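You operate a simulated robot arm through the tools that you are given. There is no shell and no other tool. Be economical: measure what you need, move in short steps, check, and stop when the job is done.

The job below is to be done with a simulated robot arm. You get a single attempt, and the scene is never put back.

TASK
Flush the crusted white nozzle, then lock it back in seat 2.
Fine: free the latch, push the nozzle into the basin seat, run water till the crust is gone, shut the valve, refit, latch to HOLD.

It is judged by the outcome, as a careful person would: the job done as asked, and still so three seconds after it is handed in. It fails if anything else is knocked over, pushed out of place, dropped, spilled or broken.

THE ROBOT
A 7-joint arm with a two-finger gripper, hanging from a carriage that runs on a rail from [-2703, -7] to [177, 0] (x, y) and turns from -5.986 to 6.021 rad about z. Base frame: it is fixed where the carriage stands at the start and does not move with it; the origin is on the floor, on the carriage's upright axis, x ahead of it, y to its left, z up; the surface under the hand at the start is at about z = 860. Lengths are in mm, angles in rad, forces in N, time in s.
With the tool pointing down near the work surface it reaches from about 100 to 500 mm from the robot's upright axis, wherever it stands. Its first joint turns from -2.897 to 2.897 rad. Places, roughly: blue valve of the flush basin [600, 100, 900]; latch of the nozzle bar [300, 0, 900]; nozzle (3x3x7 cm) [300, 100, 900]; seat in the flush basin [500, 100, 900]; seat two of the nozzle bar [400, 0, 900]. Payload 1.37 kg.
Tool frame: the origin (TCP) lies between the finger pads and is the grasp point; the fingertips stand 16 mm ahead of it; z points along the fingers, y is the line along which they close. The gripper opens to 92 mm. The gripper's body begins 74 mm behind the TCP.
Orientation is told as [roll, pitch, yaw] about the base's x, y, z axes, in that order, counted from this pose: with the fingers straight down and closing along the base's y, the tool's x points along the base's -x, its y along +y and its z along -z.

THE INTERFACE
- The arm moves only by the tool jog_arm. Its arguments are lists of equal length, an entry for each row: "delta_pos": the shift along the tool's x, y, z in units of 20 mm (1.0 is 20 mm), a list of three; "rot": the turn, a rotation vector about the tool's x, y, z in units of 6 degrees (1.0 is 6 degrees), a list of three; "jaw": the opening, from 0 (shut) to 1 (fully open). In form: {"delta_pos": [[dx, dy, dz], ...], "rot": [[ax, ay, az], ...], "jaw": [jaw, ...]}. A call has 1 to 20 rows; each row shifts and turns the commanded pose from where the row before left it, along the tool's axes as they then stand. A call with a number of a shift or a turn outside -1 to 1 is refused whole. Each row takes 0.2 s and may step no farther than 50 mm and 0.15 rad from the row before; otherwise, or with a gripper value out of range, the whole call is refused. A pose out of reach is approached as far as the arm can. The call stops where the force on the tool passes 40 N (or 10 N more than at its start, if that is more) or the arm is blocked; 0.2 s more then pass. Each finger halts on what it meets, pressing with about 26 N; the grip force reading is that of the motor and also rises with nothing between the fingers. The clock runs only during rows and for 0.2 s after the last one: add rows that do not move to give the fingers time. The reply holds the time, the measured pose of the TCP, the force on the tool along the base axes, the opening and the grip force, in the units named above and with some noise, with the torque about the TCP (base axes, N m) and any sound that the robot's microphone picked up.
- Cameras (640 x 400 px; columns grow to the right, rows downward): "scene" is now at [249.2, 28.9, 1698]; the picture's right is [0.50, -0.86, 0.00], its down [-0.80, -0.47, -0.36] and it looks along [0.31, 0.18, -0.93] (base axes); focal length 278 px, centre (320, 200). "wrist" rides on the gripper at [71, 19, -111] in the tool frame; the picture's right is [-0.26, 0.97, 0.00], its down [-0.78, -0.21, -0.59] and it looks along [-0.57, -0.15, 0.81] (tool axes); focal length 280 px, centre (320, 200). There is no depth. A picture from a camera that has moved, and an enlarged one, comes with that camera's place and axes in the base frame and with its lens.
- camera(camera): a new picture of that camera. It takes no simulated time.
- slide_trunk(by): slides the trunk up (or, below 0, down) by that many mm; the arm and the scene camera ride with it, the base frame stays. It gives what a move gives, with no picture.
- base_move(legs): drives the robot by 1 to 6 legs, each [ahead, left, turn to the left] in mm, mm and rad, along the robot's own axes; the way and the turn of a leg run together, so that a leg with both is an arc; at most 1500 mm and 3.142 rad a leg. The arm and the cameras ride along, it lands a little off, and it stops where it bumps. It keeps to its track: a leg is cut to what the track allows. It gives what a move gives.
- aim_head(pan, tilt): turns the head with the scene camera to pan (to the left, within 2.705 rad either way) and tilt (down, from -0.506 to 1.204), counted from straight ahead of the robot. It gives what a move gives.
- zoom(camera, box): a new picture of the part [left, top, right, bottom] of that camera's present view, enlarged. It takes no simulated time.
- hand_in(): hands the job in; it is judged then, once.

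Go step by step. Nothing tells you exact positions but the pictures and the camera data: compare them with the known pose of the tool, close in by small moves and look again before you grip or let go. The budget is 120 turns and 90 pictures, counting those below and the enlarged ones. Unless the task says otherwise, let go and move clear before handing in, and close with one line.

The tools are called after "Request:" as a command line: name --argument value ..., lists and objects as JSON in quotes. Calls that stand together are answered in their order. jog_arm: Moves the arm, as the interface text tells. Its arguments: {"type":"object","properties":{"delta_pos":{"type":"array","items":{"type":"array","items":{"type":"number"}}},"rot":{"type":"array","items":{"type":"array","items":{"type":"number"}}},"jaw":{"type":"array","items":{"type":"number"}}},"required":["delta_pos","rot","jaw"]} The other tools are called the same way: slide_trunk (by) slides the trunk up or down; base_move (legs) drives the base; aim_head (pan, tilt) turns the head that bears the scene camera; camera (camera) takes a picture; zoom (camera, box) takes an enlarged picture of a part of a camera's view; hand_in () hands the job in.

At the start:

```text
t: 0.0
tcp_pos: [298.7, 17.5, 1156.1]
tool_rot: [-0.001, 0.0, 0.0]
contact_force: [-0.1, -0.5, -0.3]
torque: [0.02, 0.02, -0.01]
gripper_width: 91.4
gripper_force: 0.1
trunk travel left (down, up): [-525.0, 135.0]
robot x, y, heading: [-0.3, 3.4, -0.005]
head pan, tilt: [0.529, 1.201]
```

scene: 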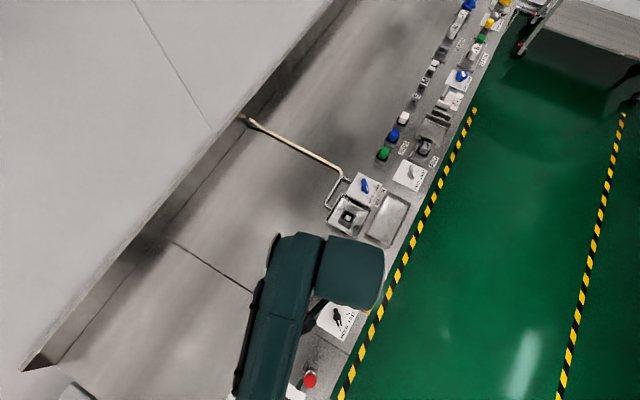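
wrist: 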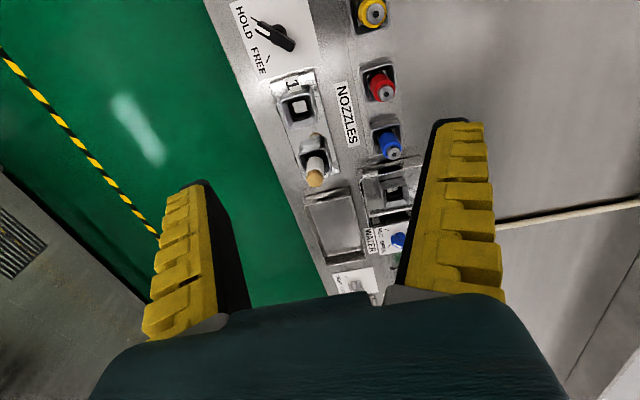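

I see the nozzle bar with a HOLD/FREE latch, an empty seat 1, the crusted white nozzle, and the basin with its valve farther on. I'll look closer.

Request:
zoom --camera "wrist" --box '[200, 0, 440, 150]'

Request:
zoom --camera "wrist" --box '[280, 140, 440, 300]'

Request:
zoom --camera "scene" --box '[280, 140, 440, 260]'

```text
2.67 times, centred on (320, 75) of wrist
camera zoom: at [228.3, 35.1, 1265.9], right [0.26, 0.97, 0.0], down [0.78, -0.21, 0.59], along [0.57, -0.15, -0.81], focal length 748 px, centre (320, 533)
```

zoom: 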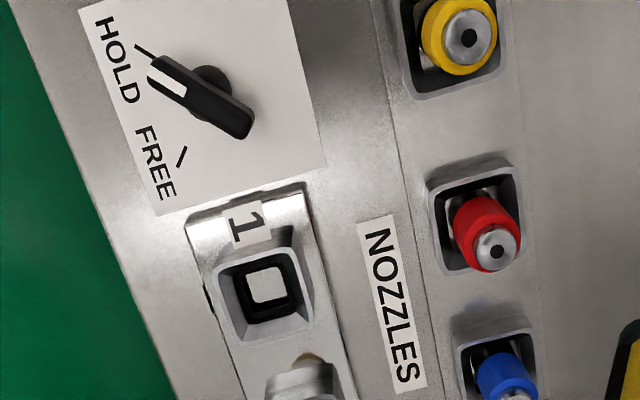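

```text
2.50 times, centred on (360, 220) of wrist
camera zoom: at [228.3, 35.1, 1265.9], right [0.26, 0.97, 0.0], down [0.78, -0.21, 0.59], along [0.57, -0.15, -0.81], focal length 701 px, centre (220, 150)
```

zoom: 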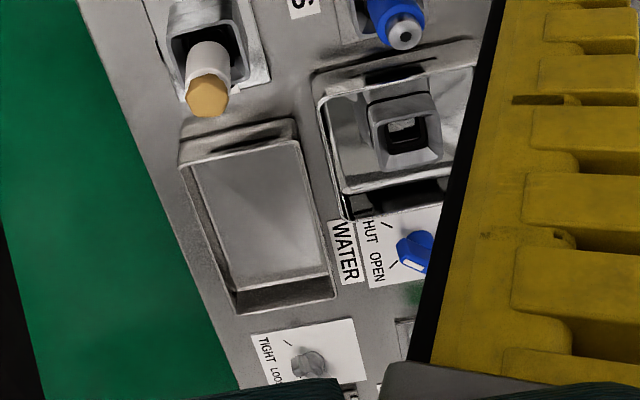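

```text
3.33 times, centred on (360, 200) of scene
camera zoom: at [249.2, 28.9, 1698.0], right [0.5, -0.86, 0.0], down [-0.8, -0.47, -0.36], along [0.31, 0.18, -0.93], focal length 928 px, centre (187, 200)
```

zoom: 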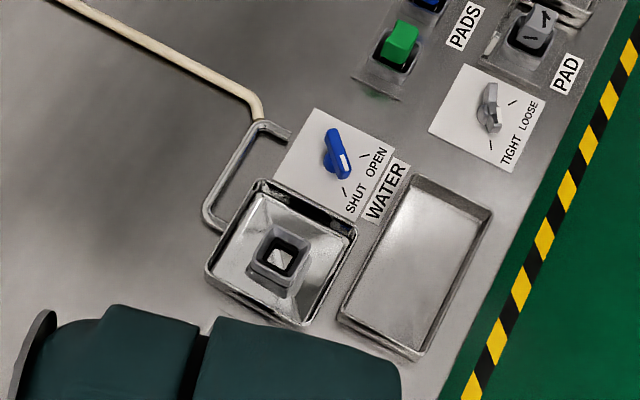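

The latch looks to be near [248,-16] and points at HOLD. The nozzle is near [422,-24], the basin seat near [512,84] and the valve near [625,84]. I'll go above the latch and look.

Request:
jog_arm --delta_pos '[[0.306, -0.206, 0.8], [0.306, -0.206, 0.8], [0.306, -0.206, 0.8], [0.306, -0.206, 0.8], [0.306, -0.206, 0.8], [0.306, -0.206, 0.8], [0.306, -0.206, 0.8], [0.306, -0.206, 0.8]]' --rot '[[0, 0, 0], [0, 0, 0], [0, 0, 0], [0, 0, 0], [0, 0, 0], [0, 0, 0], [0, 0, 0], [0, 0, 0]]' --jaw '[1, 1, 1, 1, 1, 1, 1, 1]'

Request:
camera --camera "wrist"

```text
t: 1.8
tcp_pos: [252.0, -16.1, 1026.9]
tool_rot: [0.001, 0.0, -0.001]
contact_force: [-0.1, -0.5, 0.8]
torque: [-0.03, 0.02, -0.03]
gripper_width: 91.9
gripper_force: 0.0
trunk travel left (down, up): [-525.0, 135.0]
robot x, y, heading: [0.1, 1.8, 0.002]
head pan, tilt: [0.529, 1.201]
```

```text
84 pictures are left
camera wrist: at [180.2, 1.4, 1136.8], right [0.26, 0.97, 0.0], down [0.78, -0.21, 0.59], along [0.57, -0.15, -0.81], focal length 280 px, centre (320, 200)
```

wrist: 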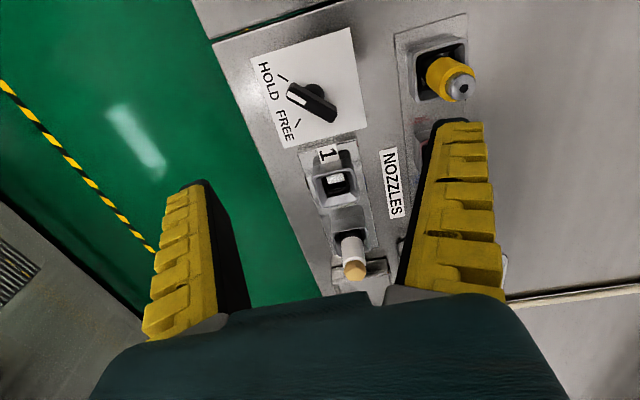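

Request:
zoom --camera "wrist" --box '[240, 40, 400, 140]'

```text
4.00 times, centred on (320, 90) of wrist
camera zoom: at [180.2, 1.4, 1136.8], right [0.26, 0.97, 0.0], down [0.78, -0.21, 0.59], along [0.57, -0.15, -0.81], focal length 1122 px, centre (320, 640)
```

zoom: 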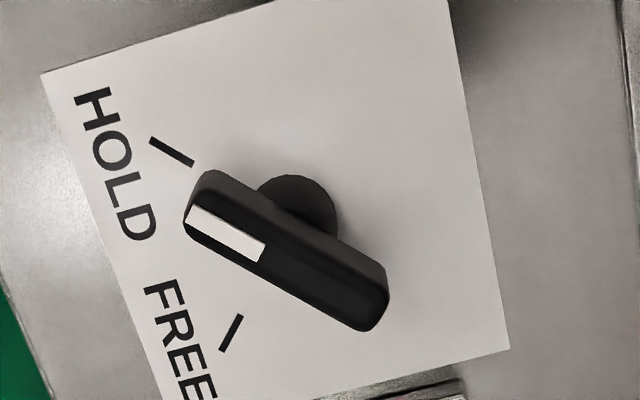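

The latch hub is at about [252,-23], its bar top is near z 897, and it points at HOLD. FREE is +90° about base z. I'll check in the air that the wrist can reach +135° yaw.

Request:
jog_arm --delta_pos '[[0, -0.35, 0], [0, 0, 0], [0, 0, 0], [0, 0, 0], [0, 0, 0], [0, 0, 0], [0, 0, 0], [0, 0, 0], [0, 0, 0], [0, 0, 0], [0, 0, 0], [0, 0, 0], [0, 0, 0], [0, 0, 0], [0, 0, 0], [0, 0, 0], [0, 0, 0], [0, 0, 0], [0, 0, 0], [0, 0, 0]]' --rot '[[0, 0, -1], [0, 0, -1], [0, 0, -1], [0, 0, -1], [0, 0, -1], [0, 0, -1], [0, 0, -1], [0, 0, -1], [0, 0, -1], [0, 0, -1], [0, 0, -1], [0, 0, -1], [0, 0, -1], [0, 0, -1], [0, 0, -1], [0, 0, -1], [0, 0, -1], [0, 0, -1], [0, 0, -1], [0, 0, -1]]' --jaw '[0.4, 0.4, 0.4, 0.4, 0.4, 0.4, 0.4, 0.4, 0.4, 0.4, 0.4, 0.4, 0.4, 0.4, 0.4, 0.4, 0.4, 0.4, 0.4, 0.4]'

```text
t: 6.0
tcp_pos: [250.0, -23.0, 1025.4]
tool_rot: [-0.002, 0.0, 2.095]
contact_force: [0.5, -0.3, -1.1]
torque: [0.0, -0.01, 0.02]
gripper_width: 40.3
gripper_force: 1.8
trunk travel left (down, up): [-525.0, 135.0]
robot x, y, heading: [2.0, 2.0, 0.001]
head pan, tilt: [0.529, 1.201]
```

120° is reachable, so I'll probe a little further.

Request:
jog_arm --delta_pos '[[0, 0, 0], [0, 0, 0], [0, 0, 0], [0, 0, 0]]' --rot '[[0, 0, -1], [0, 0, -1], [0, 0, -1], [0, 0, -1]]' --jaw '[0.4, 0.4, 0.4, 0.4]'

Request:
camera --camera "wrist"

```text
t: 7.0
tcp_pos: [250.4, -22.5, 1026.5]
tool_rot: [0.0, 0.0, 2.515]
contact_force: [1.1, 0.1, 0.8]
torque: [0.03, 0.01, -0.02]
gripper_width: 40.2
gripper_force: 2.7
trunk travel left (down, up): [-525.0, 135.0]
robot x, y, heading: [0.6, 0.1, 0.001]
head pan, tilt: [0.529, 1.201]
```

```text
82 pictures are left
camera wrist: at [296.4, -81.3, 1137.9], right [-0.78, -0.63, 0.0], down [-0.51, 0.63, 0.59], along [-0.37, 0.46, -0.81], focal length 280 px, centre (320, 200)
```

wrist: 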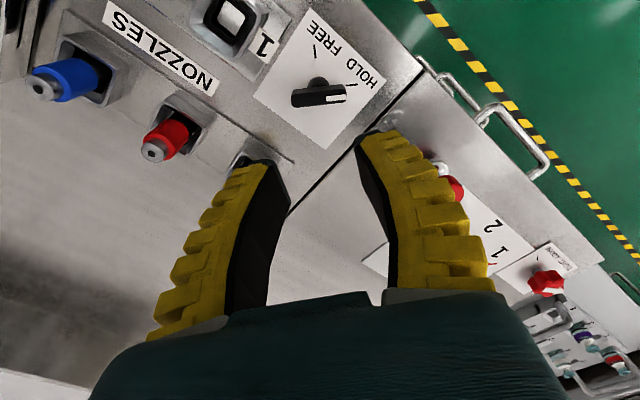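

144° works. I'll go back to 45° yaw, align over the latch, and come partway down.

Request:
jog_arm --delta_pos '[[0, 0, 0], [0, 0, 0], [0, 0, 0], [0, 0, 0], [0, 0, 0], [0, 0, 0], [0, 0, 0], [0, 0, 0], [0, 0, 0], [0, 0, 0], [0, 0, 0], [0, 0, 0], [0, 0, 0], [0, 0, 0], [0, 0, 0], [0, 0, 0], [0, -0.16, 0]]' --rot '[[0, 0, 1], [0, 0, 1], [0, 0, 1], [0, 0, 1], [0, 0, 1], [0, 0, 1], [0, 0, 1], [0, 0, 1], [0, 0, 1], [0, 0, 1], [0, 0, 1], [0, 0, 1], [0, 0, 1], [0, 0, 1], [0, 0, 1], [0, 0, 1], [0, 0, 0.5]]' --jaw '[0.4, 0.4, 0.4, 0.4, 0.4, 0.4, 0.4, 0.4, 0.4, 0.4, 0.4, 0.4, 0.4, 0.4, 0.4, 0.4, 0.4]'

Request:
jog_arm --delta_pos '[[0, 0, 1], [0, 0, 1], [0, 0, 1], [0, 0, 1], [0, 0, 1]]' --rot '[[0, 0, 0], [0, 0, 0], [0, 0, 0], [0, 0, 0], [0, 0, 0]]' --jaw '[0.4, 0.4, 0.4, 0.4, 0.4]'

Request:
camera --camera "wrist"

```text
t: 10.6
tcp_pos: [252.5, -25.1, 1026.5]
tool_rot: [0.0, -0.002, 0.782]
contact_force: [-1.1, 0.2, -1.1]
torque: [0.02, 0.01, 0.0]
gripper_width: 40.2
gripper_force: 2.2
trunk travel left (down, up): [-525.0, 135.0]
robot x, y, heading: [0.1, 0.3, -0.0]
head pan, tilt: [0.529, 1.201]
```

```text
t: 11.8
tcp_pos: [251.4, -24.3, 925.0]
tool_rot: [0.0, -0.001, 0.786]
contact_force: [0.4, 0.6, -0.5]
torque: [-0.02, 0.02, 0.02]
gripper_width: 40.1
gripper_force: 2.7
trunk travel left (down, up): [-525.0, 135.0]
robot x, y, heading: [5.1, -0.7, 0.001]
head pan, tilt: [0.529, 1.201]
```

```text
81 pictures are left
camera wrist: at [188.0, -61.6, 1037.1], right [-0.5, 0.87, 0.0], down [0.7, 0.4, 0.59], along [0.51, 0.29, -0.81], focal length 280 px, centre (320, 200)
```

wrist: 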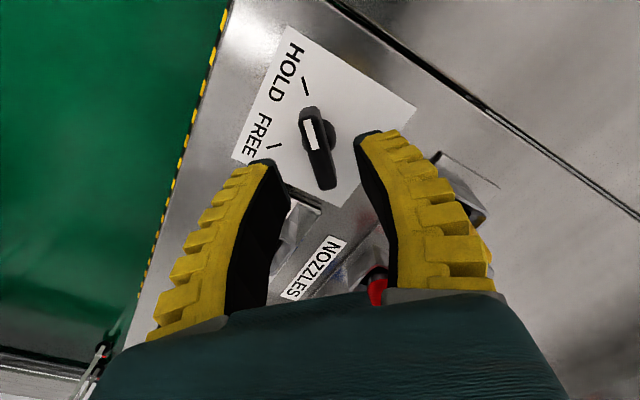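

The bar lies centrally between the fingers. I'll descend and close on it.

Request:
jog_arm --delta_pos '[[0, 0, 0.5], [0, 0, 0.5], [0, 0, 0.5], [0, 0, 0], [0, 0, 0], [0, 0, 0], [0, 0, 0]]' --rot '[[0, 0, 0], [0, 0, 0], [0, 0, 0], [0, 0, 0], [0, 0, 0], [0, 0, 0], [0, 0, 0]]' --jaw '[0.4, 0.4, 0.4, 0.2, 0.0, 0.0, 0.0]'

Request:
camera --camera "wrist"

```text
t: 13.4
tcp_pos: [251.4, -24.9, 896.6]
tool_rot: [-0.003, -0.001, 0.784]
contact_force: [-2.3, -1.8, 11.8]
torque: [-0.13, 0.12, 0.04]
gripper_width: 7.0
gripper_force: 28.3
trunk travel left (down, up): [-525.0, 135.0]
robot x, y, heading: [1.5, -0.8, 0.002]
head pan, tilt: [0.529, 1.201]
```

```text
80 pictures are left
camera wrist: at [187.8, -62.6, 1008.0], right [-0.5, 0.87, 0.0], down [0.7, 0.4, 0.59], along [0.51, 0.29, -0.81], focal length 280 px, centre (320, 200)
```

wrist: 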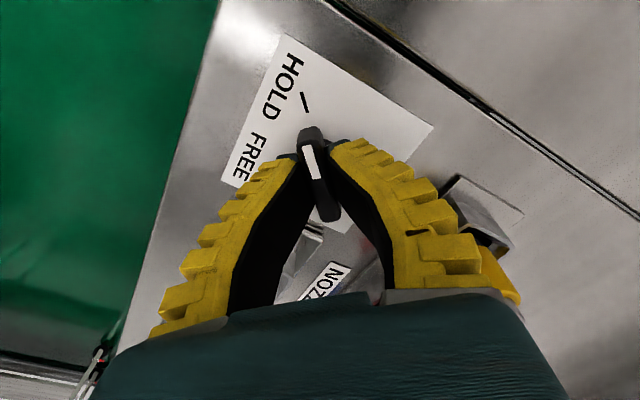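

The bar is gripped, so I'll turn it +90° to FREE.

Request:
jog_arm --delta_pos '[[0, 0, -0.1], [0, 0, 0], [0, 0, 0], [0, 0, 0], [0, 0, 0], [0, 0, 0], [0, 0, 0], [0, 0, 0], [0, 0, 0], [0, 0, 0], [0, 0, 0], [0, 0, 0], [0, 0, 0], [0, 0, 0], [0, 0, 0], [0, 0, 0]]' --rot '[[0, 0, 0], [0, 0, -1], [0, 0, -1], [0, 0, -1], [0, 0, -1], [0, 0, -1], [0, 0, -1], [0, 0, -1], [0, 0, -1], [0, 0, -1], [0, 0, -1], [0, 0, -1], [0, 0, -1], [0, 0, -1], [0, 0, -1], [0, 0, -1]]' --jaw '[0, 0, 0, 0, 0, 0, 0, 0, 0, 0, 0, 0, 0, 0, 0, 0]'

Request:
camera --camera "wrist"

```text
t: 16.8
tcp_pos: [252.3, -26.1, 899.0]
tool_rot: [-0.003, -0.001, 2.357]
contact_force: [4.4, 0.1, -8.0]
torque: [-0.12, -0.12, -0.01]
gripper_width: 6.1
gripper_force: 28.2
trunk travel left (down, up): [-525.0, 135.0]
robot x, y, heading: [-3.4, -3.3, 0.004]
head pan, tilt: [0.529, 1.201]
```

```text
79 pictures are left
camera wrist: at [289.9, -90.0, 1010.1], right [-0.87, -0.5, 0.0], down [-0.4, 0.7, 0.59], along [-0.29, 0.51, -0.81], focal length 280 px, centre (320, 200)
```

wrist: 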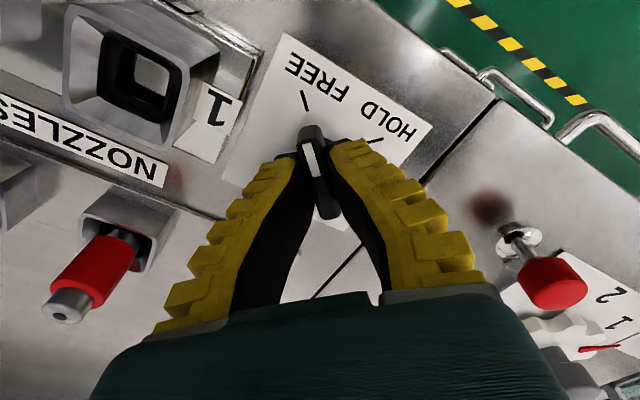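

The latch now points at FREE. I'll open the jaw and lift, then rotate back to yaw 0.

Request:
jog_arm --delta_pos '[[0, 0, 0], [0, 0, 0], [0, 0, -0.5], [0, 0, -1], [0, 0, -1], [0, 0, -1], [0, 0, -1]]' --rot '[[0, 0, 0], [0, 0, 0], [0, 0, 0], [0, 0, 0], [0, 0, 0], [0, 0, 0], [0, 0, 0]]' --jaw '[0.3, 0.3, 0.3, 0.3, 0.3, 0.3, 0.3]'

Request:
zoom --camera "wrist" --box '[160, 0, 480, 200]'

Request:
jog_arm --delta_pos '[[0, 0, 0], [0, 0, 0], [0, 0, 0], [0, 0, 0], [0, 0, 0], [0, 0, 0], [0, 0, 0], [0, 0, 0], [0, 0, 0], [0, 0, 0], [0, 0, 0], [0, 0, 0], [0, 0, 0], [0, 0, 0], [0, 0, 0], [0, 0, 0], [0, 0, 0], [0, 0, 0]]' --rot '[[0, 0, 1.0], [0, 0, 1], [0, 0, 1], [0, 0, 1], [0, 0, 1], [0, 0, 1], [0, 0, 1], [0, 0, 1], [0, 0, 1], [0, 0, 1], [0, 0, 1], [0, 0, 1], [0, 0, 1], [0, 0, 1], [0, 0, 1], [0, 0, 1], [0, 0, 1], [0, 0, 1]]' --jaw '[0.7, 0.7, 0.7, 0.7, 0.7, 0.7, 0.7, 0.7, 0.7, 0.7, 0.7, 0.7, 0.7, 0.7, 0.7, 0.7, 0.7, 0.7]'

Request:
base_move --legs '[[100, 0, 0]]'

```text
t: 18.4
tcp_pos: [252.1, -25.0, 990.7]
tool_rot: [0.002, 0.0, 2.356]
contact_force: [0.4, -0.2, -0.7]
torque: [0.03, 0.0, -0.01]
gripper_width: 31.3
gripper_force: 2.9
trunk travel left (down, up): [-525.0, 135.0]
robot x, y, heading: [-0.8, 5.6, -0.001]
head pan, tilt: [0.529, 1.201]
```

```text
2.00 times, centred on (320, 100) of wrist
camera zoom: at [289.2, -89.6, 1101.2], right [-0.87, -0.5, 0.0], down [-0.4, 0.7, 0.59], along [-0.29, 0.51, -0.81], focal length 561 px, centre (320, 400)
```

zoom: 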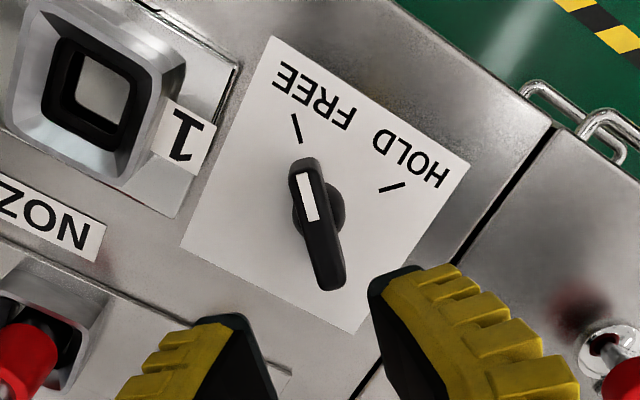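

```text
t: 22.2
tcp_pos: [252.8, -26.7, 989.3]
tool_rot: [0.001, 0.001, 0.469]
contact_force: [0.1, 0.6, -0.8]
torque: [0.01, 0.01, -0.01]
gripper_width: 66.5
gripper_force: 2.3
trunk travel left (down, up): [-525.0, 135.0]
robot x, y, heading: [2.4, 1.2, -0.0]
head pan, tilt: [0.529, 1.201]
```

```text
t: 23.4
tcp_pos: [352.8, -25.6, 990.2]
tool_rot: [-0.001, -0.001, 0.47]
contact_force: [0.3, -0.3, 0.4]
torque: [-0.01, -0.03, -0.03]
gripper_width: 67.0
gripper_force: 1.8
trunk travel left (down, up): [-525.0, 135.0]
robot x, y, heading: [102.5, -3.2, 0.003]
head pan, tilt: [0.529, 1.201]
```

The latch is FREE. I'll straighten the wrist and look at the nozzle.

Request:
jog_arm --delta_pos '[[0, 0, -0.4], [0, 0, -0.4], [0, 0, -0.4], [0, 0, -0.4], [0, 0, -0.4], [-0.8, 0, 0], [-0.8, 0, 0], [-0.8, 0, 0]]' --rot '[[0, 0, 1], [0, 0, 1], [0, 0, 1], [0, 0, 1], [0, 0, 0.48], [0, 0, 0], [0, 0, 0], [0, 0, 0]]' --jaw '[1, 1, 1, 1, 1, 1, 1, 1]'

Request:
camera --camera "wrist"

Request:
camera --camera "scene"

```text
t: 25.1
tcp_pos: [398.5, -25.9, 1029.7]
tool_rot: [0.0, 0.0, -0.001]
contact_force: [-0.4, 0.1, 0.0]
torque: [0.01, 0.02, -0.01]
gripper_width: 91.9
gripper_force: 0.1
trunk travel left (down, up): [-525.0, 135.0]
robot x, y, heading: [102.5, 3.6, -0.0]
head pan, tilt: [0.529, 1.201]
```

```text
77 pictures are left
camera wrist: at [327.9, -7.0, 1140.7], right [0.26, 0.97, 0.0], down [0.78, -0.21, 0.59], along [0.57, -0.15, -0.81], focal length 280 px, centre (320, 200)
```

wrist: 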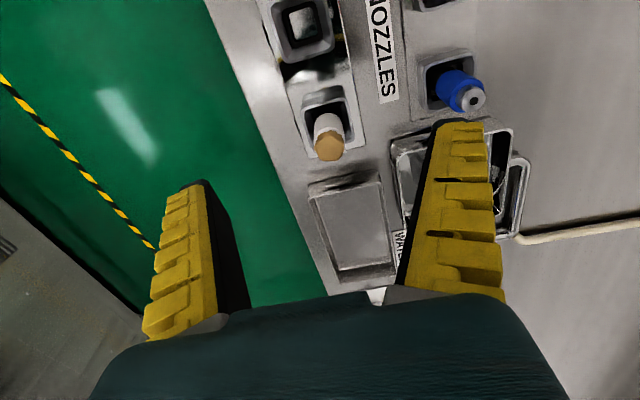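

```text
76 pictures are left
camera scene: at [349.9, 28.8, 1698.0], right [0.5, -0.86, 0.0], down [-0.81, -0.47, -0.36], along [0.31, 0.18, -0.93], focal length 278 px, centre (320, 200)
```

scene: 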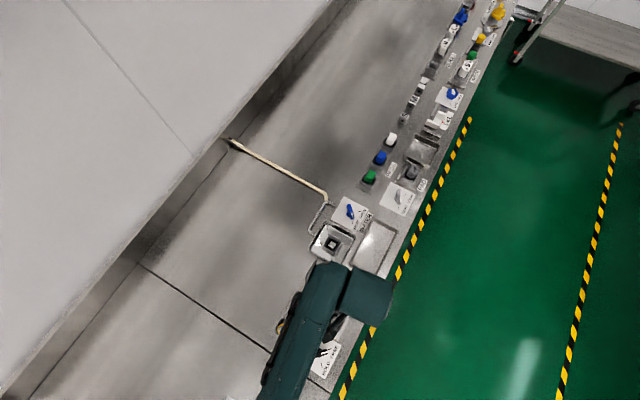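

Request:
zoom --camera "wrist" --box '[240, 40, 400, 180]'

Request:
zoom --camera "wrist" --box '[380, 20, 540, 160]'

```text
2.86 times, centred on (320, 110) of wrist
camera zoom: at [327.9, -7.0, 1140.7], right [0.26, 0.97, 0.0], down [0.78, -0.21, 0.59], along [0.57, -0.15, -0.81], focal length 801 px, centre (320, 457)
```

zoom: 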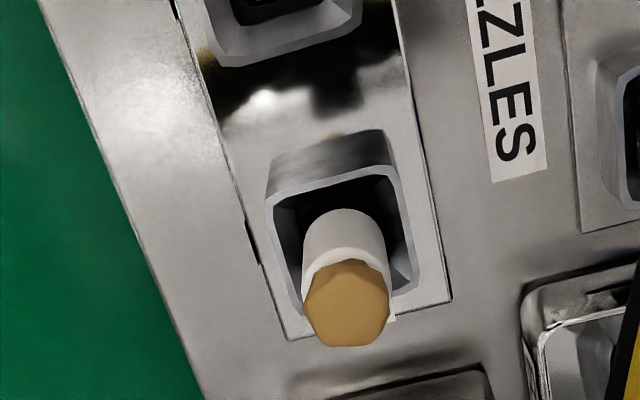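

```text
2.86 times, centred on (460, 90) of wrist
camera zoom: at [327.9, -7.0, 1140.7], right [0.26, 0.97, 0.0], down [0.78, -0.21, 0.59], along [0.57, -0.15, -0.81], focal length 801 px, centre (-80, 514)
```

zoom: 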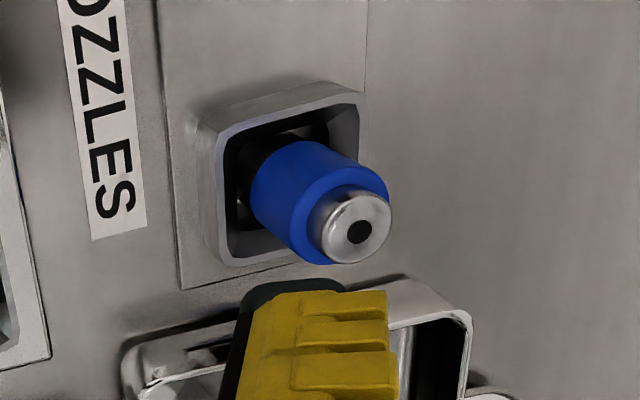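

The nozzle stands at about [417,-23] with its top near z 950. I'll come down around it and check.

Request:
jog_arm --delta_pos '[[-0.46, 0.07, 0], [-0.46, 0.07, 0], [0, 0, 0.8], [0, 0, 0.8], [0, 0, 0.8], [0, 0, 0.8]]' --rot '[[0, 0, 0], [0, 0, 0], [0, 0, 0], [0, 0, 0], [0, 0, 0], [0, 0, 0]]' --jaw '[0.8, 0.8, 0.8, 0.8, 0.8, 0.8]'

Request:
camera --camera "wrist"

```text
t: 26.6
tcp_pos: [418.8, -25.1, 965.8]
tool_rot: [0.0, 0.0, 0.0]
contact_force: [0.7, -0.7, -0.2]
torque: [0.02, 0.02, -0.02]
gripper_width: 75.5
gripper_force: 0.7
trunk travel left (down, up): [-525.0, 135.0]
robot x, y, heading: [99.0, 2.1, 0.003]
head pan, tilt: [0.529, 1.201]
```

```text
73 pictures are left
camera wrist: at [348.8, -6.8, 1077.8], right [0.26, 0.97, 0.0], down [0.78, -0.21, 0.59], along [0.57, -0.15, -0.81], focal length 280 px, centre (320, 200)
```

wrist: 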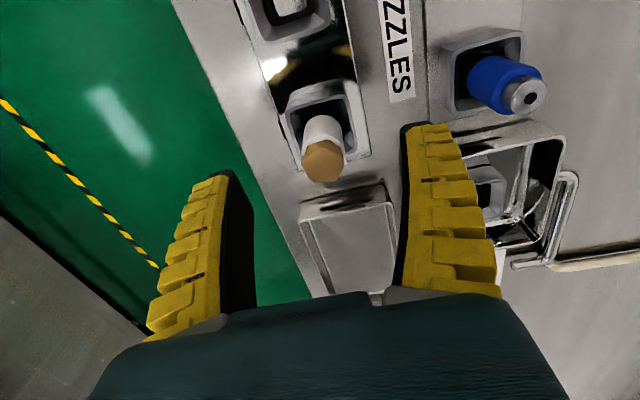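

The nozzle top is at about [419,-23,945]. I'll descend to TCP z≈930 and close.

Request:
jog_arm --delta_pos '[[0, 0.09, 0.6], [0, 0, 0.6], [0, 0, 0.6], [0, 0, 0], [0, 0, 0], [0, 0, 0], [0, 0, 0]]' --rot '[[0, 0, 0], [0, 0, 0], [0, 0, 0], [0, 0, 0], [0, 0, 0], [0, 0, 0], [0, 0, 0]]' --jaw '[0.7, 0.7, 0.7, 0.4, 0.0, 0.0, 0.0]'

Request:
camera --camera "wrist"

```text
t: 28.1
tcp_pos: [423.0, -23.5, 930.1]
tool_rot: [0.0, -0.003, 0.001]
contact_force: [7.0, -4.0, 1.2]
torque: [-0.04, -0.35, -0.01]
gripper_width: 15.4
gripper_force: 26.0
trunk travel left (down, up): [-525.0, 135.0]
robot x, y, heading: [101.6, -0.2, 0.001]
head pan, tilt: [0.529, 1.201]
```

```text
72 pictures are left
camera wrist: at [350.9, -5.4, 1041.9], right [0.26, 0.97, 0.0], down [0.78, -0.21, 0.59], along [0.57, -0.15, -0.81], focal length 280 px, centre (320, 200)
```

wrist: 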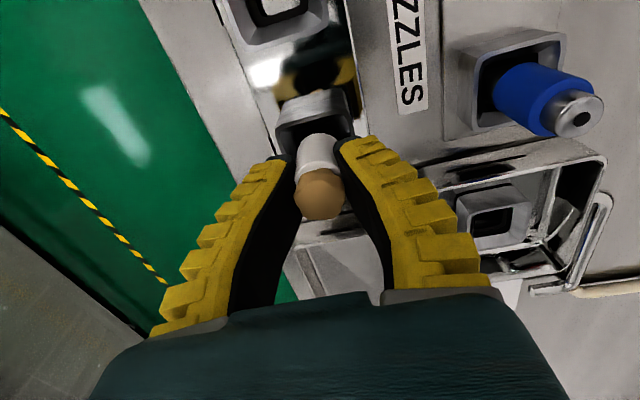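

It's gripped. I'll lift gently and check that the nozzle comes with it.

Request:
jog_arm --delta_pos '[[0, 0, -0.3], [0, 0, -0.5], [0, 0, -0.6], [0, 0, -0.6]]' --rot '[[0, 0, 0], [0, 0, 0], [0, 0, 0], [0, 0, 0]]' --jaw '[0, 0, 0, 0]'

Request:
camera --camera "wrist"

```text
t: 29.1
tcp_pos: [419.0, -22.1, 970.4]
tool_rot: [-0.001, 0.0, 0.0]
contact_force: [-0.6, 1.1, -1.1]
torque: [0.0, 0.0, -0.04]
gripper_width: 15.2
gripper_force: 26.1
trunk travel left (down, up): [-525.0, 135.0]
robot x, y, heading: [101.3, -3.3, -0.001]
head pan, tilt: [0.529, 1.201]
```

```text
71 pictures are left
camera wrist: at [349.2, -4.0, 1081.5], right [0.26, 0.97, 0.0], down [0.78, -0.21, 0.59], along [0.57, -0.15, -0.81], focal length 280 px, centre (320, 200)
```

wrist: 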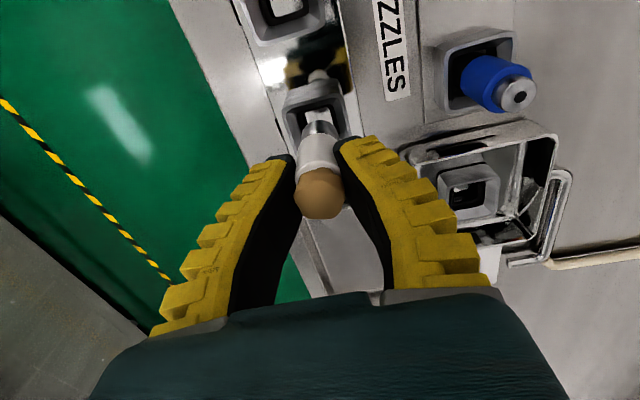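

The nozzle is out. I'll raise it and carry it over the basin seat, then look.

Request:
jog_arm --delta_pos '[[0, 0, -1], [0, 0, -1], [0, 0, -1], [-0.6, 0.7, 0], [-0.6, 0.7, 0], [-0.6, 0.7, 0], [-0.6, 0.7, 0], [-0.6, 0.7, 0], [-0.6, 0.7, 0], [-0.5, 0.5, 0], [-0.5, 0.5, 0]]' --rot '[[0, 0, 0], [0, 0, 0], [0, 0, 0], [0, 0, 0], [0, 0, 0], [0, 0, 0], [0, 0, 0], [0, 0, 0], [0, 0, 0], [0, 0, 0], [0, 0, 0]]' --jaw '[0, 0, 0, 0, 0, 0, 0, 0, 0, 0, 0]'

Request:
camera --camera "wrist"

Request:
zoom --camera "scene" --box '[260, 160, 420, 280]'

```text
t: 31.6
tcp_pos: [510.9, 81.6, 1028.9]
tool_rot: [0.001, -0.003, 0.002]
contact_force: [-0.2, 0.9, -1.6]
torque: [-0.01, 0.01, -0.02]
gripper_width: 14.9
gripper_force: 25.8
trunk travel left (down, up): [-525.0, 135.0]
robot x, y, heading: [104.2, 4.8, -0.001]
head pan, tilt: [0.529, 1.201]
```

```text
70 pictures are left
camera wrist: at [440.5, 100.7, 1140.0], right [0.26, 0.97, 0.0], down [0.78, -0.21, 0.59], along [0.57, -0.15, -0.81], focal length 280 px, centre (320, 200)
```

wrist: 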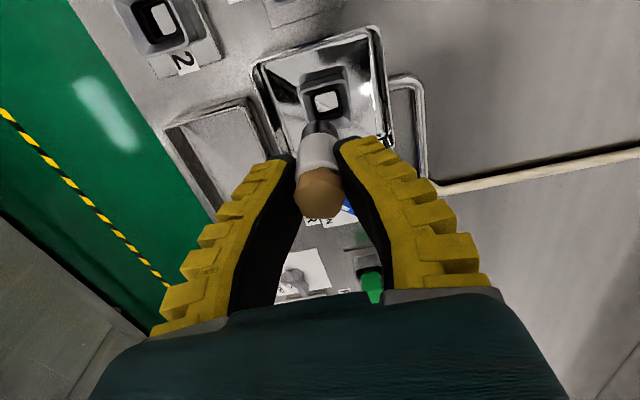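

```text
3.33 times, centred on (340, 220) of scene
camera zoom: at [349.9, 28.8, 1698.0], right [0.5, -0.86, 0.0], down [-0.81, -0.47, -0.36], along [0.31, 0.18, -0.93], focal length 928 px, centre (253, 133)
```

zoom: 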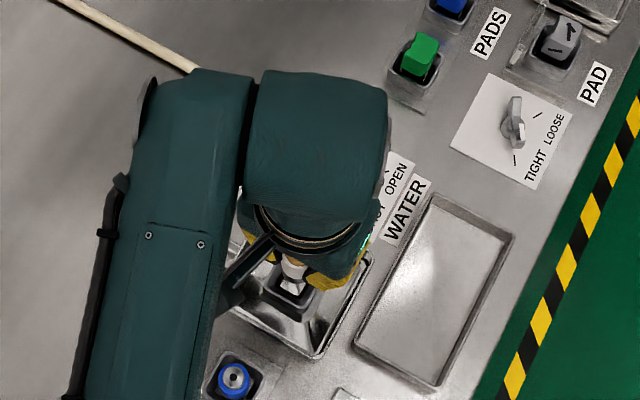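

Request:
zoom --camera "wrist" --box '[240, 20, 400, 160]'

Request:
zoom --camera "wrist" --box '[100, 0, 260, 140]'

```text
2.86 times, centred on (320, 90) of wrist
camera zoom: at [440.5, 100.7, 1140.0], right [0.26, 0.97, 0.0], down [0.78, -0.21, 0.59], along [0.57, -0.15, -0.81], focal length 801 px, centre (320, 514)
```

zoom: 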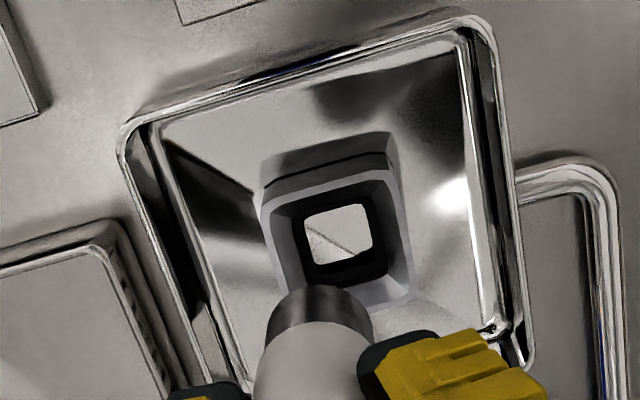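

```text
2.86 times, centred on (180, 70) of wrist
camera zoom: at [440.5, 100.7, 1140.0], right [0.26, 0.97, 0.0], down [0.78, -0.21, 0.59], along [0.57, -0.15, -0.81], focal length 801 px, centre (720, 571)
```

zoom: 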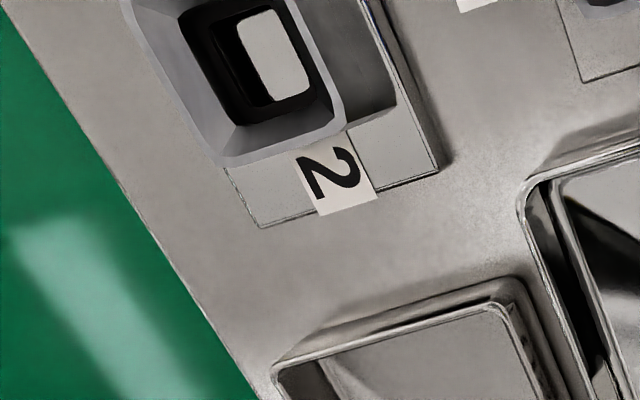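

The basin seat centre comes out at about [517,87]. I'll shift over it, lower partway, and check.

Request:
jog_arm --delta_pos '[[-0.3, 0.3, 0], [0, 0, 0.8], [0, 0, 0.8], [0, 0, 0.8]]' --rot '[[0, 0, 0], [0, 0, 0], [0, 0, 0], [0, 0, 0]]' --jaw '[0, 0, 0, 0]'

Request:
zoom --camera "wrist" --box '[220, 20, 460, 220]'

Request:
zoom --camera "scene" --box '[290, 200, 370, 260]'

```text
t: 32.5
tcp_pos: [517.4, 86.8, 981.2]
tool_rot: [0.0, -0.001, 0.003]
contact_force: [0.2, 0.6, -1.8]
torque: [0.0, 0.0, 0.01]
gripper_width: 14.8
gripper_force: 25.9
trunk travel left (down, up): [-525.0, 135.0]
robot x, y, heading: [98.9, 1.6, -0.0]
head pan, tilt: [0.529, 1.201]
```

```text
2.00 times, centred on (340, 120) of wrist
camera zoom: at [447.1, 105.5, 1092.1], right [0.26, 0.97, 0.0], down [0.78, -0.21, 0.59], along [0.57, -0.15, -0.81], focal length 561 px, centre (280, 360)
```

zoom: 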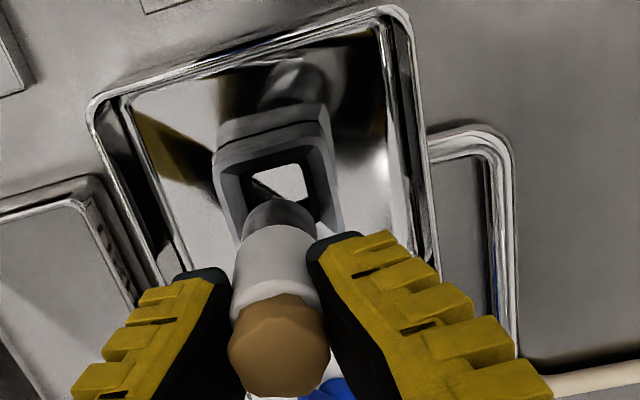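

```text
6.67 times, centred on (330, 230) of scene
camera zoom: at [349.9, 28.8, 1698.1], right [0.5, -0.86, 0.0], down [-0.81, -0.47, -0.36], along [0.31, 0.18, -0.93], focal length 1856 px, centre (253, 0)
```

zoom: 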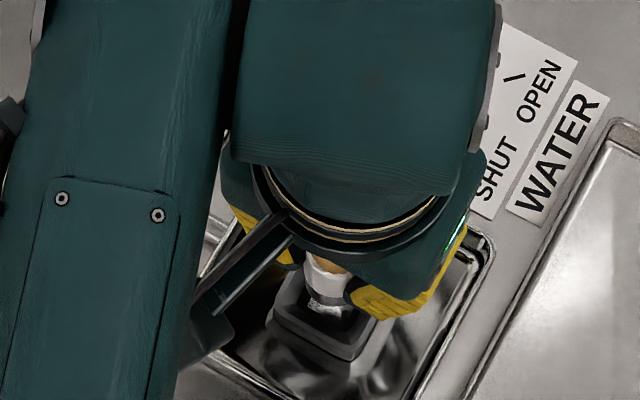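

It's aligned over the seat. I'll lower it to just above the expected seating height.

Request:
jog_arm --delta_pos '[[0, 0, 0.5], [0, 0, 0.5], [0, 0, 0.5], [0, 0, 0.5]]' --rot '[[0, 0, 0], [0, 0, 0], [0, 0, 0], [0, 0, 0]]' --jaw '[0, 0, 0, 0]'

Request:
zoom --camera "wrist" --box '[220, 20, 460, 220]'

```text
t: 33.5
tcp_pos: [518.0, 88.7, 942.0]
tool_rot: [-0.001, 0.0, -0.001]
contact_force: [-0.2, 0.0, -0.9]
torque: [-0.02, 0.0, -0.03]
gripper_width: 14.6
gripper_force: 25.9
trunk travel left (down, up): [-525.0, 135.0]
robot x, y, heading: [101.4, 2.2, -0.005]
head pan, tilt: [0.529, 1.201]
```

```text
2.00 times, centred on (340, 120) of wrist
camera zoom: at [447.2, 107.3, 1053.2], right [0.26, 0.97, 0.0], down [0.78, -0.21, 0.59], along [0.57, -0.15, -0.81], focal length 561 px, centre (280, 360)
```

zoom: 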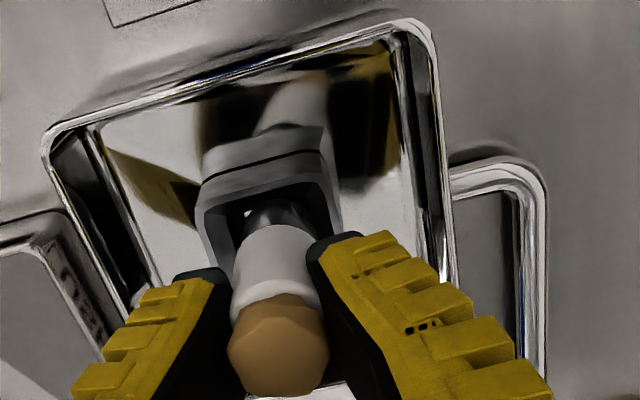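

It's entering the seat well. I'll push down in small steps.

Request:
jog_arm --delta_pos '[[0, 0, 0.25], [0, 0, 0.25], [0, 0, 0.2], [0, 0, 0.15]]' --rot '[[0, 0, 0], [0, 0, 0], [0, 0, 0], [0, 0, 0]]' --jaw '[0, 0, 0, 0]'

```text
t: 34.5
tcp_pos: [519.3, 88.4, 925.9]
tool_rot: [0.0, -0.006, 0.0]
contact_force: [8.8, -4.1, 4.0]
torque: [-0.16, -0.39, -0.01]
gripper_width: 14.3
gripper_force: 26.4
trunk travel left (down, up): [-525.0, 135.0]
robot x, y, heading: [99.8, 1.6, -0.001]
head pan, tilt: [0.529, 1.201]
```

Contact forces suggest the seat is pushing the nozzle toward +x, −y. I'll comply with a small shift and push further.

Request:
jog_arm --delta_pos '[[-0.1, -0.04, 0], [0, 0, 0.1], [0, 0, 0.1], [0, 0, 0.1]]' --rot '[[0, 0, 0], [0, 0, 0], [0, 0, 0], [0, 0, 0]]' --jaw '[0, 0, 0, 0]'

Request:
zoom --camera "wrist" --box '[220, 20, 460, 220]'

```text
t: 35.5
tcp_pos: [520.6, 87.7, 917.8]
tool_rot: [0.002, -0.001, 0.001]
contact_force: [-0.4, 1.0, 19.2]
torque: [-0.01, -0.01, 0.02]
gripper_width: 16.3
gripper_force: 26.4
trunk travel left (down, up): [-525.0, 135.0]
robot x, y, heading: [100.6, -3.7, -0.004]
head pan, tilt: [0.529, 1.201]
```

```text
2.00 times, centred on (340, 120) of wrist
camera zoom: at [449.6, 106.2, 1030.4], right [0.26, 0.97, 0.0], down [0.78, -0.21, 0.59], along [0.57, -0.15, -0.81], focal length 561 px, centre (280, 360)
```

zoom: 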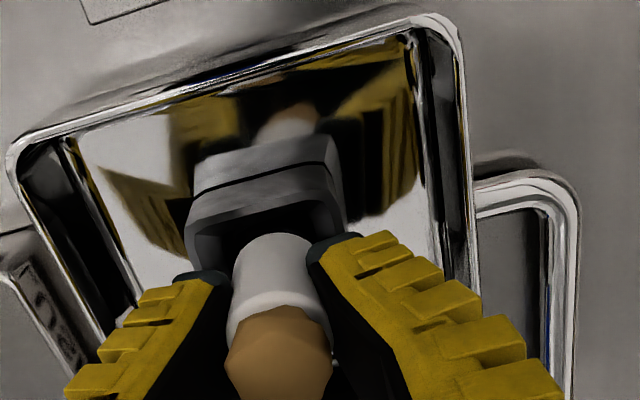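

Request:
jog_arm --delta_pos '[[0, 0, 0.1], [0, 0, 0.1], [0, 0, 0]]' --rot '[[0, 0, 0], [0, 0, 0], [0, 0, 0]]' --jaw '[0, 0, 0]'

Request:
zoom --camera "wrist" --box '[220, 20, 460, 220]'

```text
t: 36.4
tcp_pos: [520.8, 88.6, 917.0]
tool_rot: [0.001, -0.002, -0.001]
contact_force: [-1.1, 1.7, 19.6]
torque: [0.02, 0.02, 0.02]
gripper_width: 17.6
gripper_force: 26.1
trunk travel left (down, up): [-525.0, 135.0]
robot x, y, heading: [101.4, 0.8, 0.002]
head pan, tilt: [0.529, 1.201]
```

```text
2.00 times, centred on (340, 120) of wrist
camera zoom: at [449.6, 106.2, 1026.9], right [0.26, 0.97, 0.0], down [0.78, -0.21, 0.59], along [0.57, -0.15, -0.81], focal length 561 px, centre (280, 360)
```

zoom: 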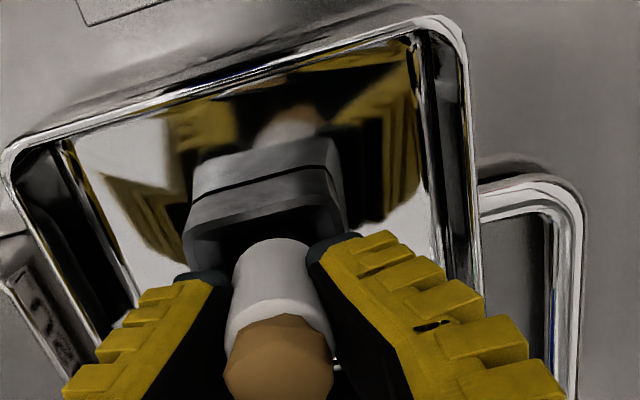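

The nozzle has bottomed and now slips in the grip, so it's seated. I'll release, lift and look.

Request:
jog_arm --delta_pos '[[0, 0, 0], [0, 0, 0], [0, 0, 0], [0, 0, -0.5], [0, 0, -1], [0, 0, -1], [0, 0, -1], [0, 0, -1], [0, 0, -1]]' --rot '[[0, 0, 0], [0, 0, 0], [0, 0, 0], [0, 0, 0], [0, 0, 0], [0, 0, 0], [0, 0, 0], [0, 0, 0], [0, 0, 0]]' --jaw '[0.3, 0.5, 0.5, 0.5, 0.5, 0.5, 0.5, 0.5, 0.5]'

Request:
camera --camera "wrist"

Request:
zoom --camera "wrist" --box '[240, 20, 400, 160]'

```text
t: 38.4
tcp_pos: [518.6, 86.4, 1023.7]
tool_rot: [0.0, 0.003, 0.002]
contact_force: [0.3, 0.6, -0.4]
torque: [0.0, -0.01, 0.02]
gripper_width: 49.1
gripper_force: 1.6
trunk travel left (down, up): [-525.0, 135.0]
robot x, y, heading: [102.9, 2.1, -0.002]
head pan, tilt: [0.529, 1.201]
```

```text
61 pictures are left
camera wrist: at [448.2, 105.8, 1134.6], right [0.26, 0.97, 0.0], down [0.78, -0.21, 0.59], along [0.57, -0.15, -0.81], focal length 280 px, centre (320, 200)
```

wrist: 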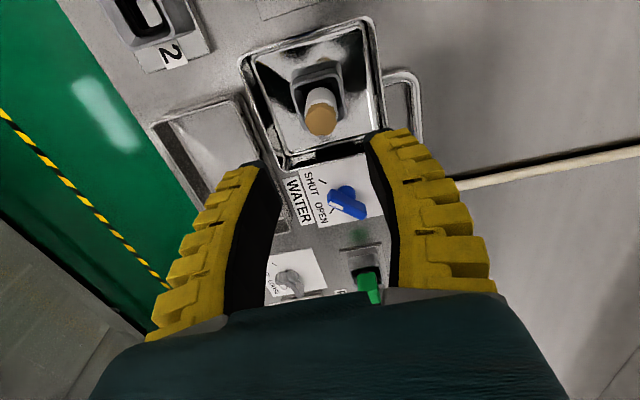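

```text
2.86 times, centred on (320, 90) of wrist
camera zoom: at [448.2, 105.8, 1134.6], right [0.26, 0.97, 0.0], down [0.78, -0.21, 0.59], along [0.57, -0.15, -0.81], focal length 801 px, centre (320, 514)
```

zoom: 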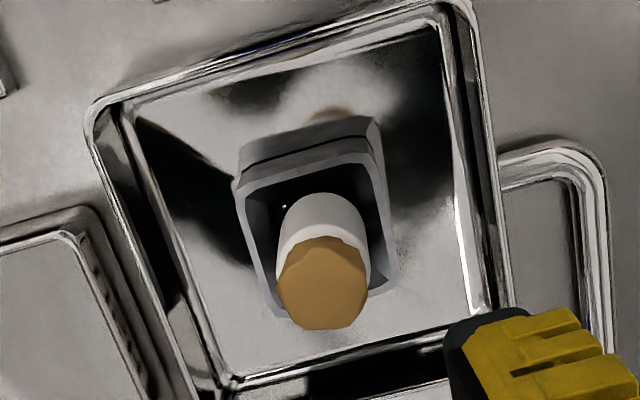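

The nozzle sits upright in the basin seat. Now for the valve: I'll drive the carriage ahead and look at it.

Request:
base_move --legs '[[68, 0, 0]]'

Request:
zoom --camera "wrist" --box '[240, 40, 400, 140]'

Request:
camera --camera "wrist"

```text
t: 39.4
tcp_pos: [586.7, 89.0, 1022.6]
tool_rot: [0.001, 0.001, 0.001]
contact_force: [-0.3, -1.3, 0.2]
torque: [0.01, -0.03, 0.0]
gripper_width: 49.0
gripper_force: 2.8
trunk travel left (down, up): [-525.0, 135.0]
robot x, y, heading: [166.6, 4.4, 0.003]
head pan, tilt: [0.529, 1.201]
```

```text
4.00 times, centred on (320, 90) of wrist
camera zoom: at [516.2, 106.5, 1134.4], right [0.26, 0.97, 0.0], down [0.78, -0.21, 0.59], along [0.57, -0.15, -0.81], focal length 1122 px, centre (320, 640)
```

zoom: 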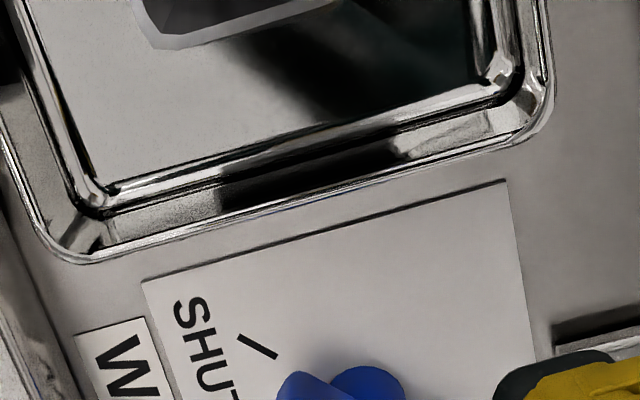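

```text
58 pictures are left
camera wrist: at [516.2, 106.5, 1134.4], right [0.26, 0.97, 0.0], down [0.78, -0.21, 0.59], along [0.57, -0.15, -0.81], focal length 280 px, centre (320, 200)
```

wrist: 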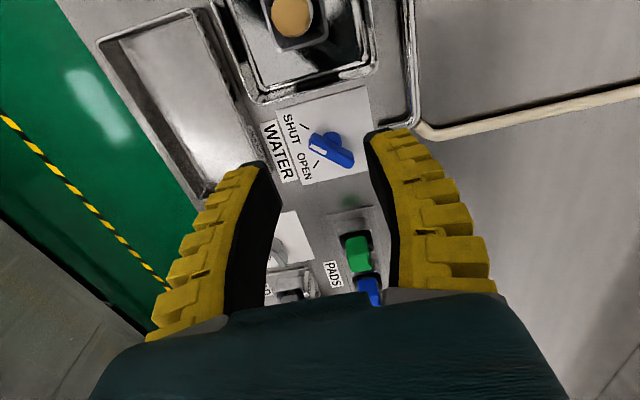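

Request:
zoom --camera "wrist" --box '[260, 90, 400, 190]'

```text
4.00 times, centred on (330, 140) of wrist
camera zoom: at [516.2, 106.5, 1134.4], right [0.26, 0.97, 0.0], down [0.78, -0.21, 0.59], along [0.57, -0.15, -0.81], focal length 1122 px, centre (280, 440)
```

zoom: 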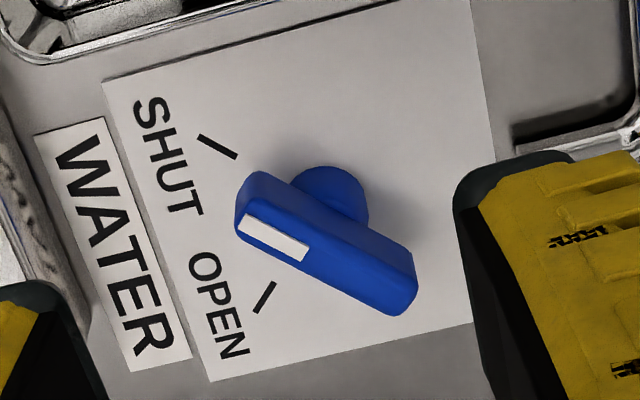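

The valve hub is at about [636,86], pointing at SHUT, with OPEN +90° away. I'll move above it at yaw 45° and lower partway.

Request:
jog_arm --delta_pos '[[-0.83, 0, 0], [-0.83, 0, 0], [-0.84, -0.12, 0], [0, 0, 0], [0, 0, 0], [0, 0, 0.8], [0, 0, 0.8], [0, 0, 0.8], [0, 0, 0.8], [0, 0, 0.8], [0, 0, 0.8]]' --rot '[[0, 0, -1], [0, 0, -1], [0, 0, -1], [0, 0, -1], [0, 0, -1], [0, 0, -1], [0, 0, -1], [0, 0, -0.5], [0, 0, 0], [0, 0, 0], [0, 0, 0]]' --jaw '[0.4, 0.4, 0.4, 0.4, 0.4, 0.4, 0.4, 0.4, 0.4, 0.4, 0.4]'

Request:
camera --camera "wrist"

```text
t: 41.8
tcp_pos: [633.3, 90.3, 927.3]
tool_rot: [-0.001, 0.0, 0.787]
contact_force: [-0.9, 0.8, 0.9]
torque: [0.01, -0.01, -0.04]
gripper_width: 40.1
gripper_force: 2.9
trunk travel left (down, up): [-525.0, 135.0]
robot x, y, heading: [165.1, 3.5, -0.002]
head pan, tilt: [0.529, 1.201]
```

```text
56 pictures are left
camera wrist: at [571.3, 52.8, 1038.4], right [-0.5, 0.87, 0.0], down [0.7, 0.4, 0.59], along [0.51, 0.29, -0.81], focal length 280 px, centre (320, 200)
```

wrist: 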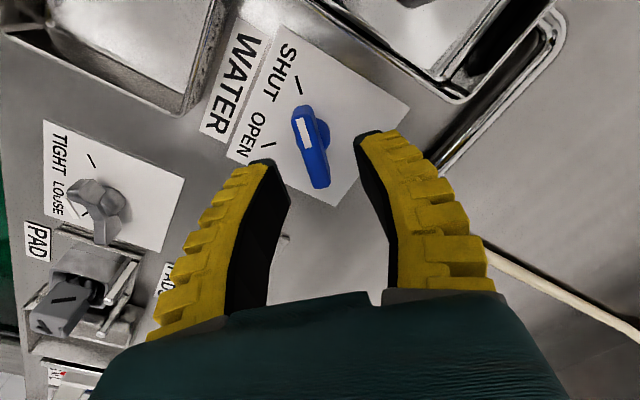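

I'll correct by about 5 mm, then descend and grip the valve bar.

Request:
jog_arm --delta_pos '[[0, -0.24, 0], [0, 0, 0.5], [0, 0, 0.5], [0, 0, 0.45], [0, 0, 0], [0, 0, 0], [0, 0, 0], [0, 0, 0]]' --rot '[[0, 0, 0], [0, 0, 0], [0, 0, 0], [0, 0, 0], [0, 0, 0], [0, 0, 0], [0, 0, 0], [0, 0, 0]]' --jaw '[0.4, 0.4, 0.4, 0.4, 0.2, 0.0, 0.0, 0.0]'

Request:
camera --camera "wrist"

```text
t: 43.6
tcp_pos: [639.3, 89.3, 899.2]
tool_rot: [-0.002, 0.0, 0.787]
contact_force: [-5.3, -0.6, 13.0]
torque: [-0.06, 0.1, 0.01]
gripper_width: 7.4
gripper_force: 27.8
trunk travel left (down, up): [-525.0, 135.0]
robot x, y, heading: [168.8, 0.3, -0.003]
head pan, tilt: [0.529, 1.201]
```

```text
55 pictures are left
camera wrist: at [575.5, 50.9, 1010.5], right [-0.5, 0.87, 0.0], down [0.7, 0.4, 0.59], along [0.51, 0.29, -0.81], focal length 280 px, centre (320, 200)
```

wrist: 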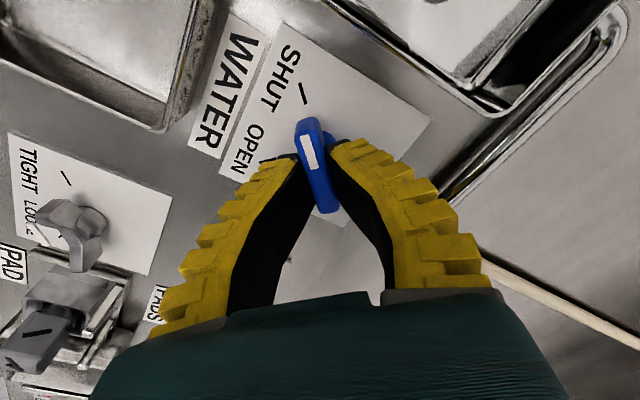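

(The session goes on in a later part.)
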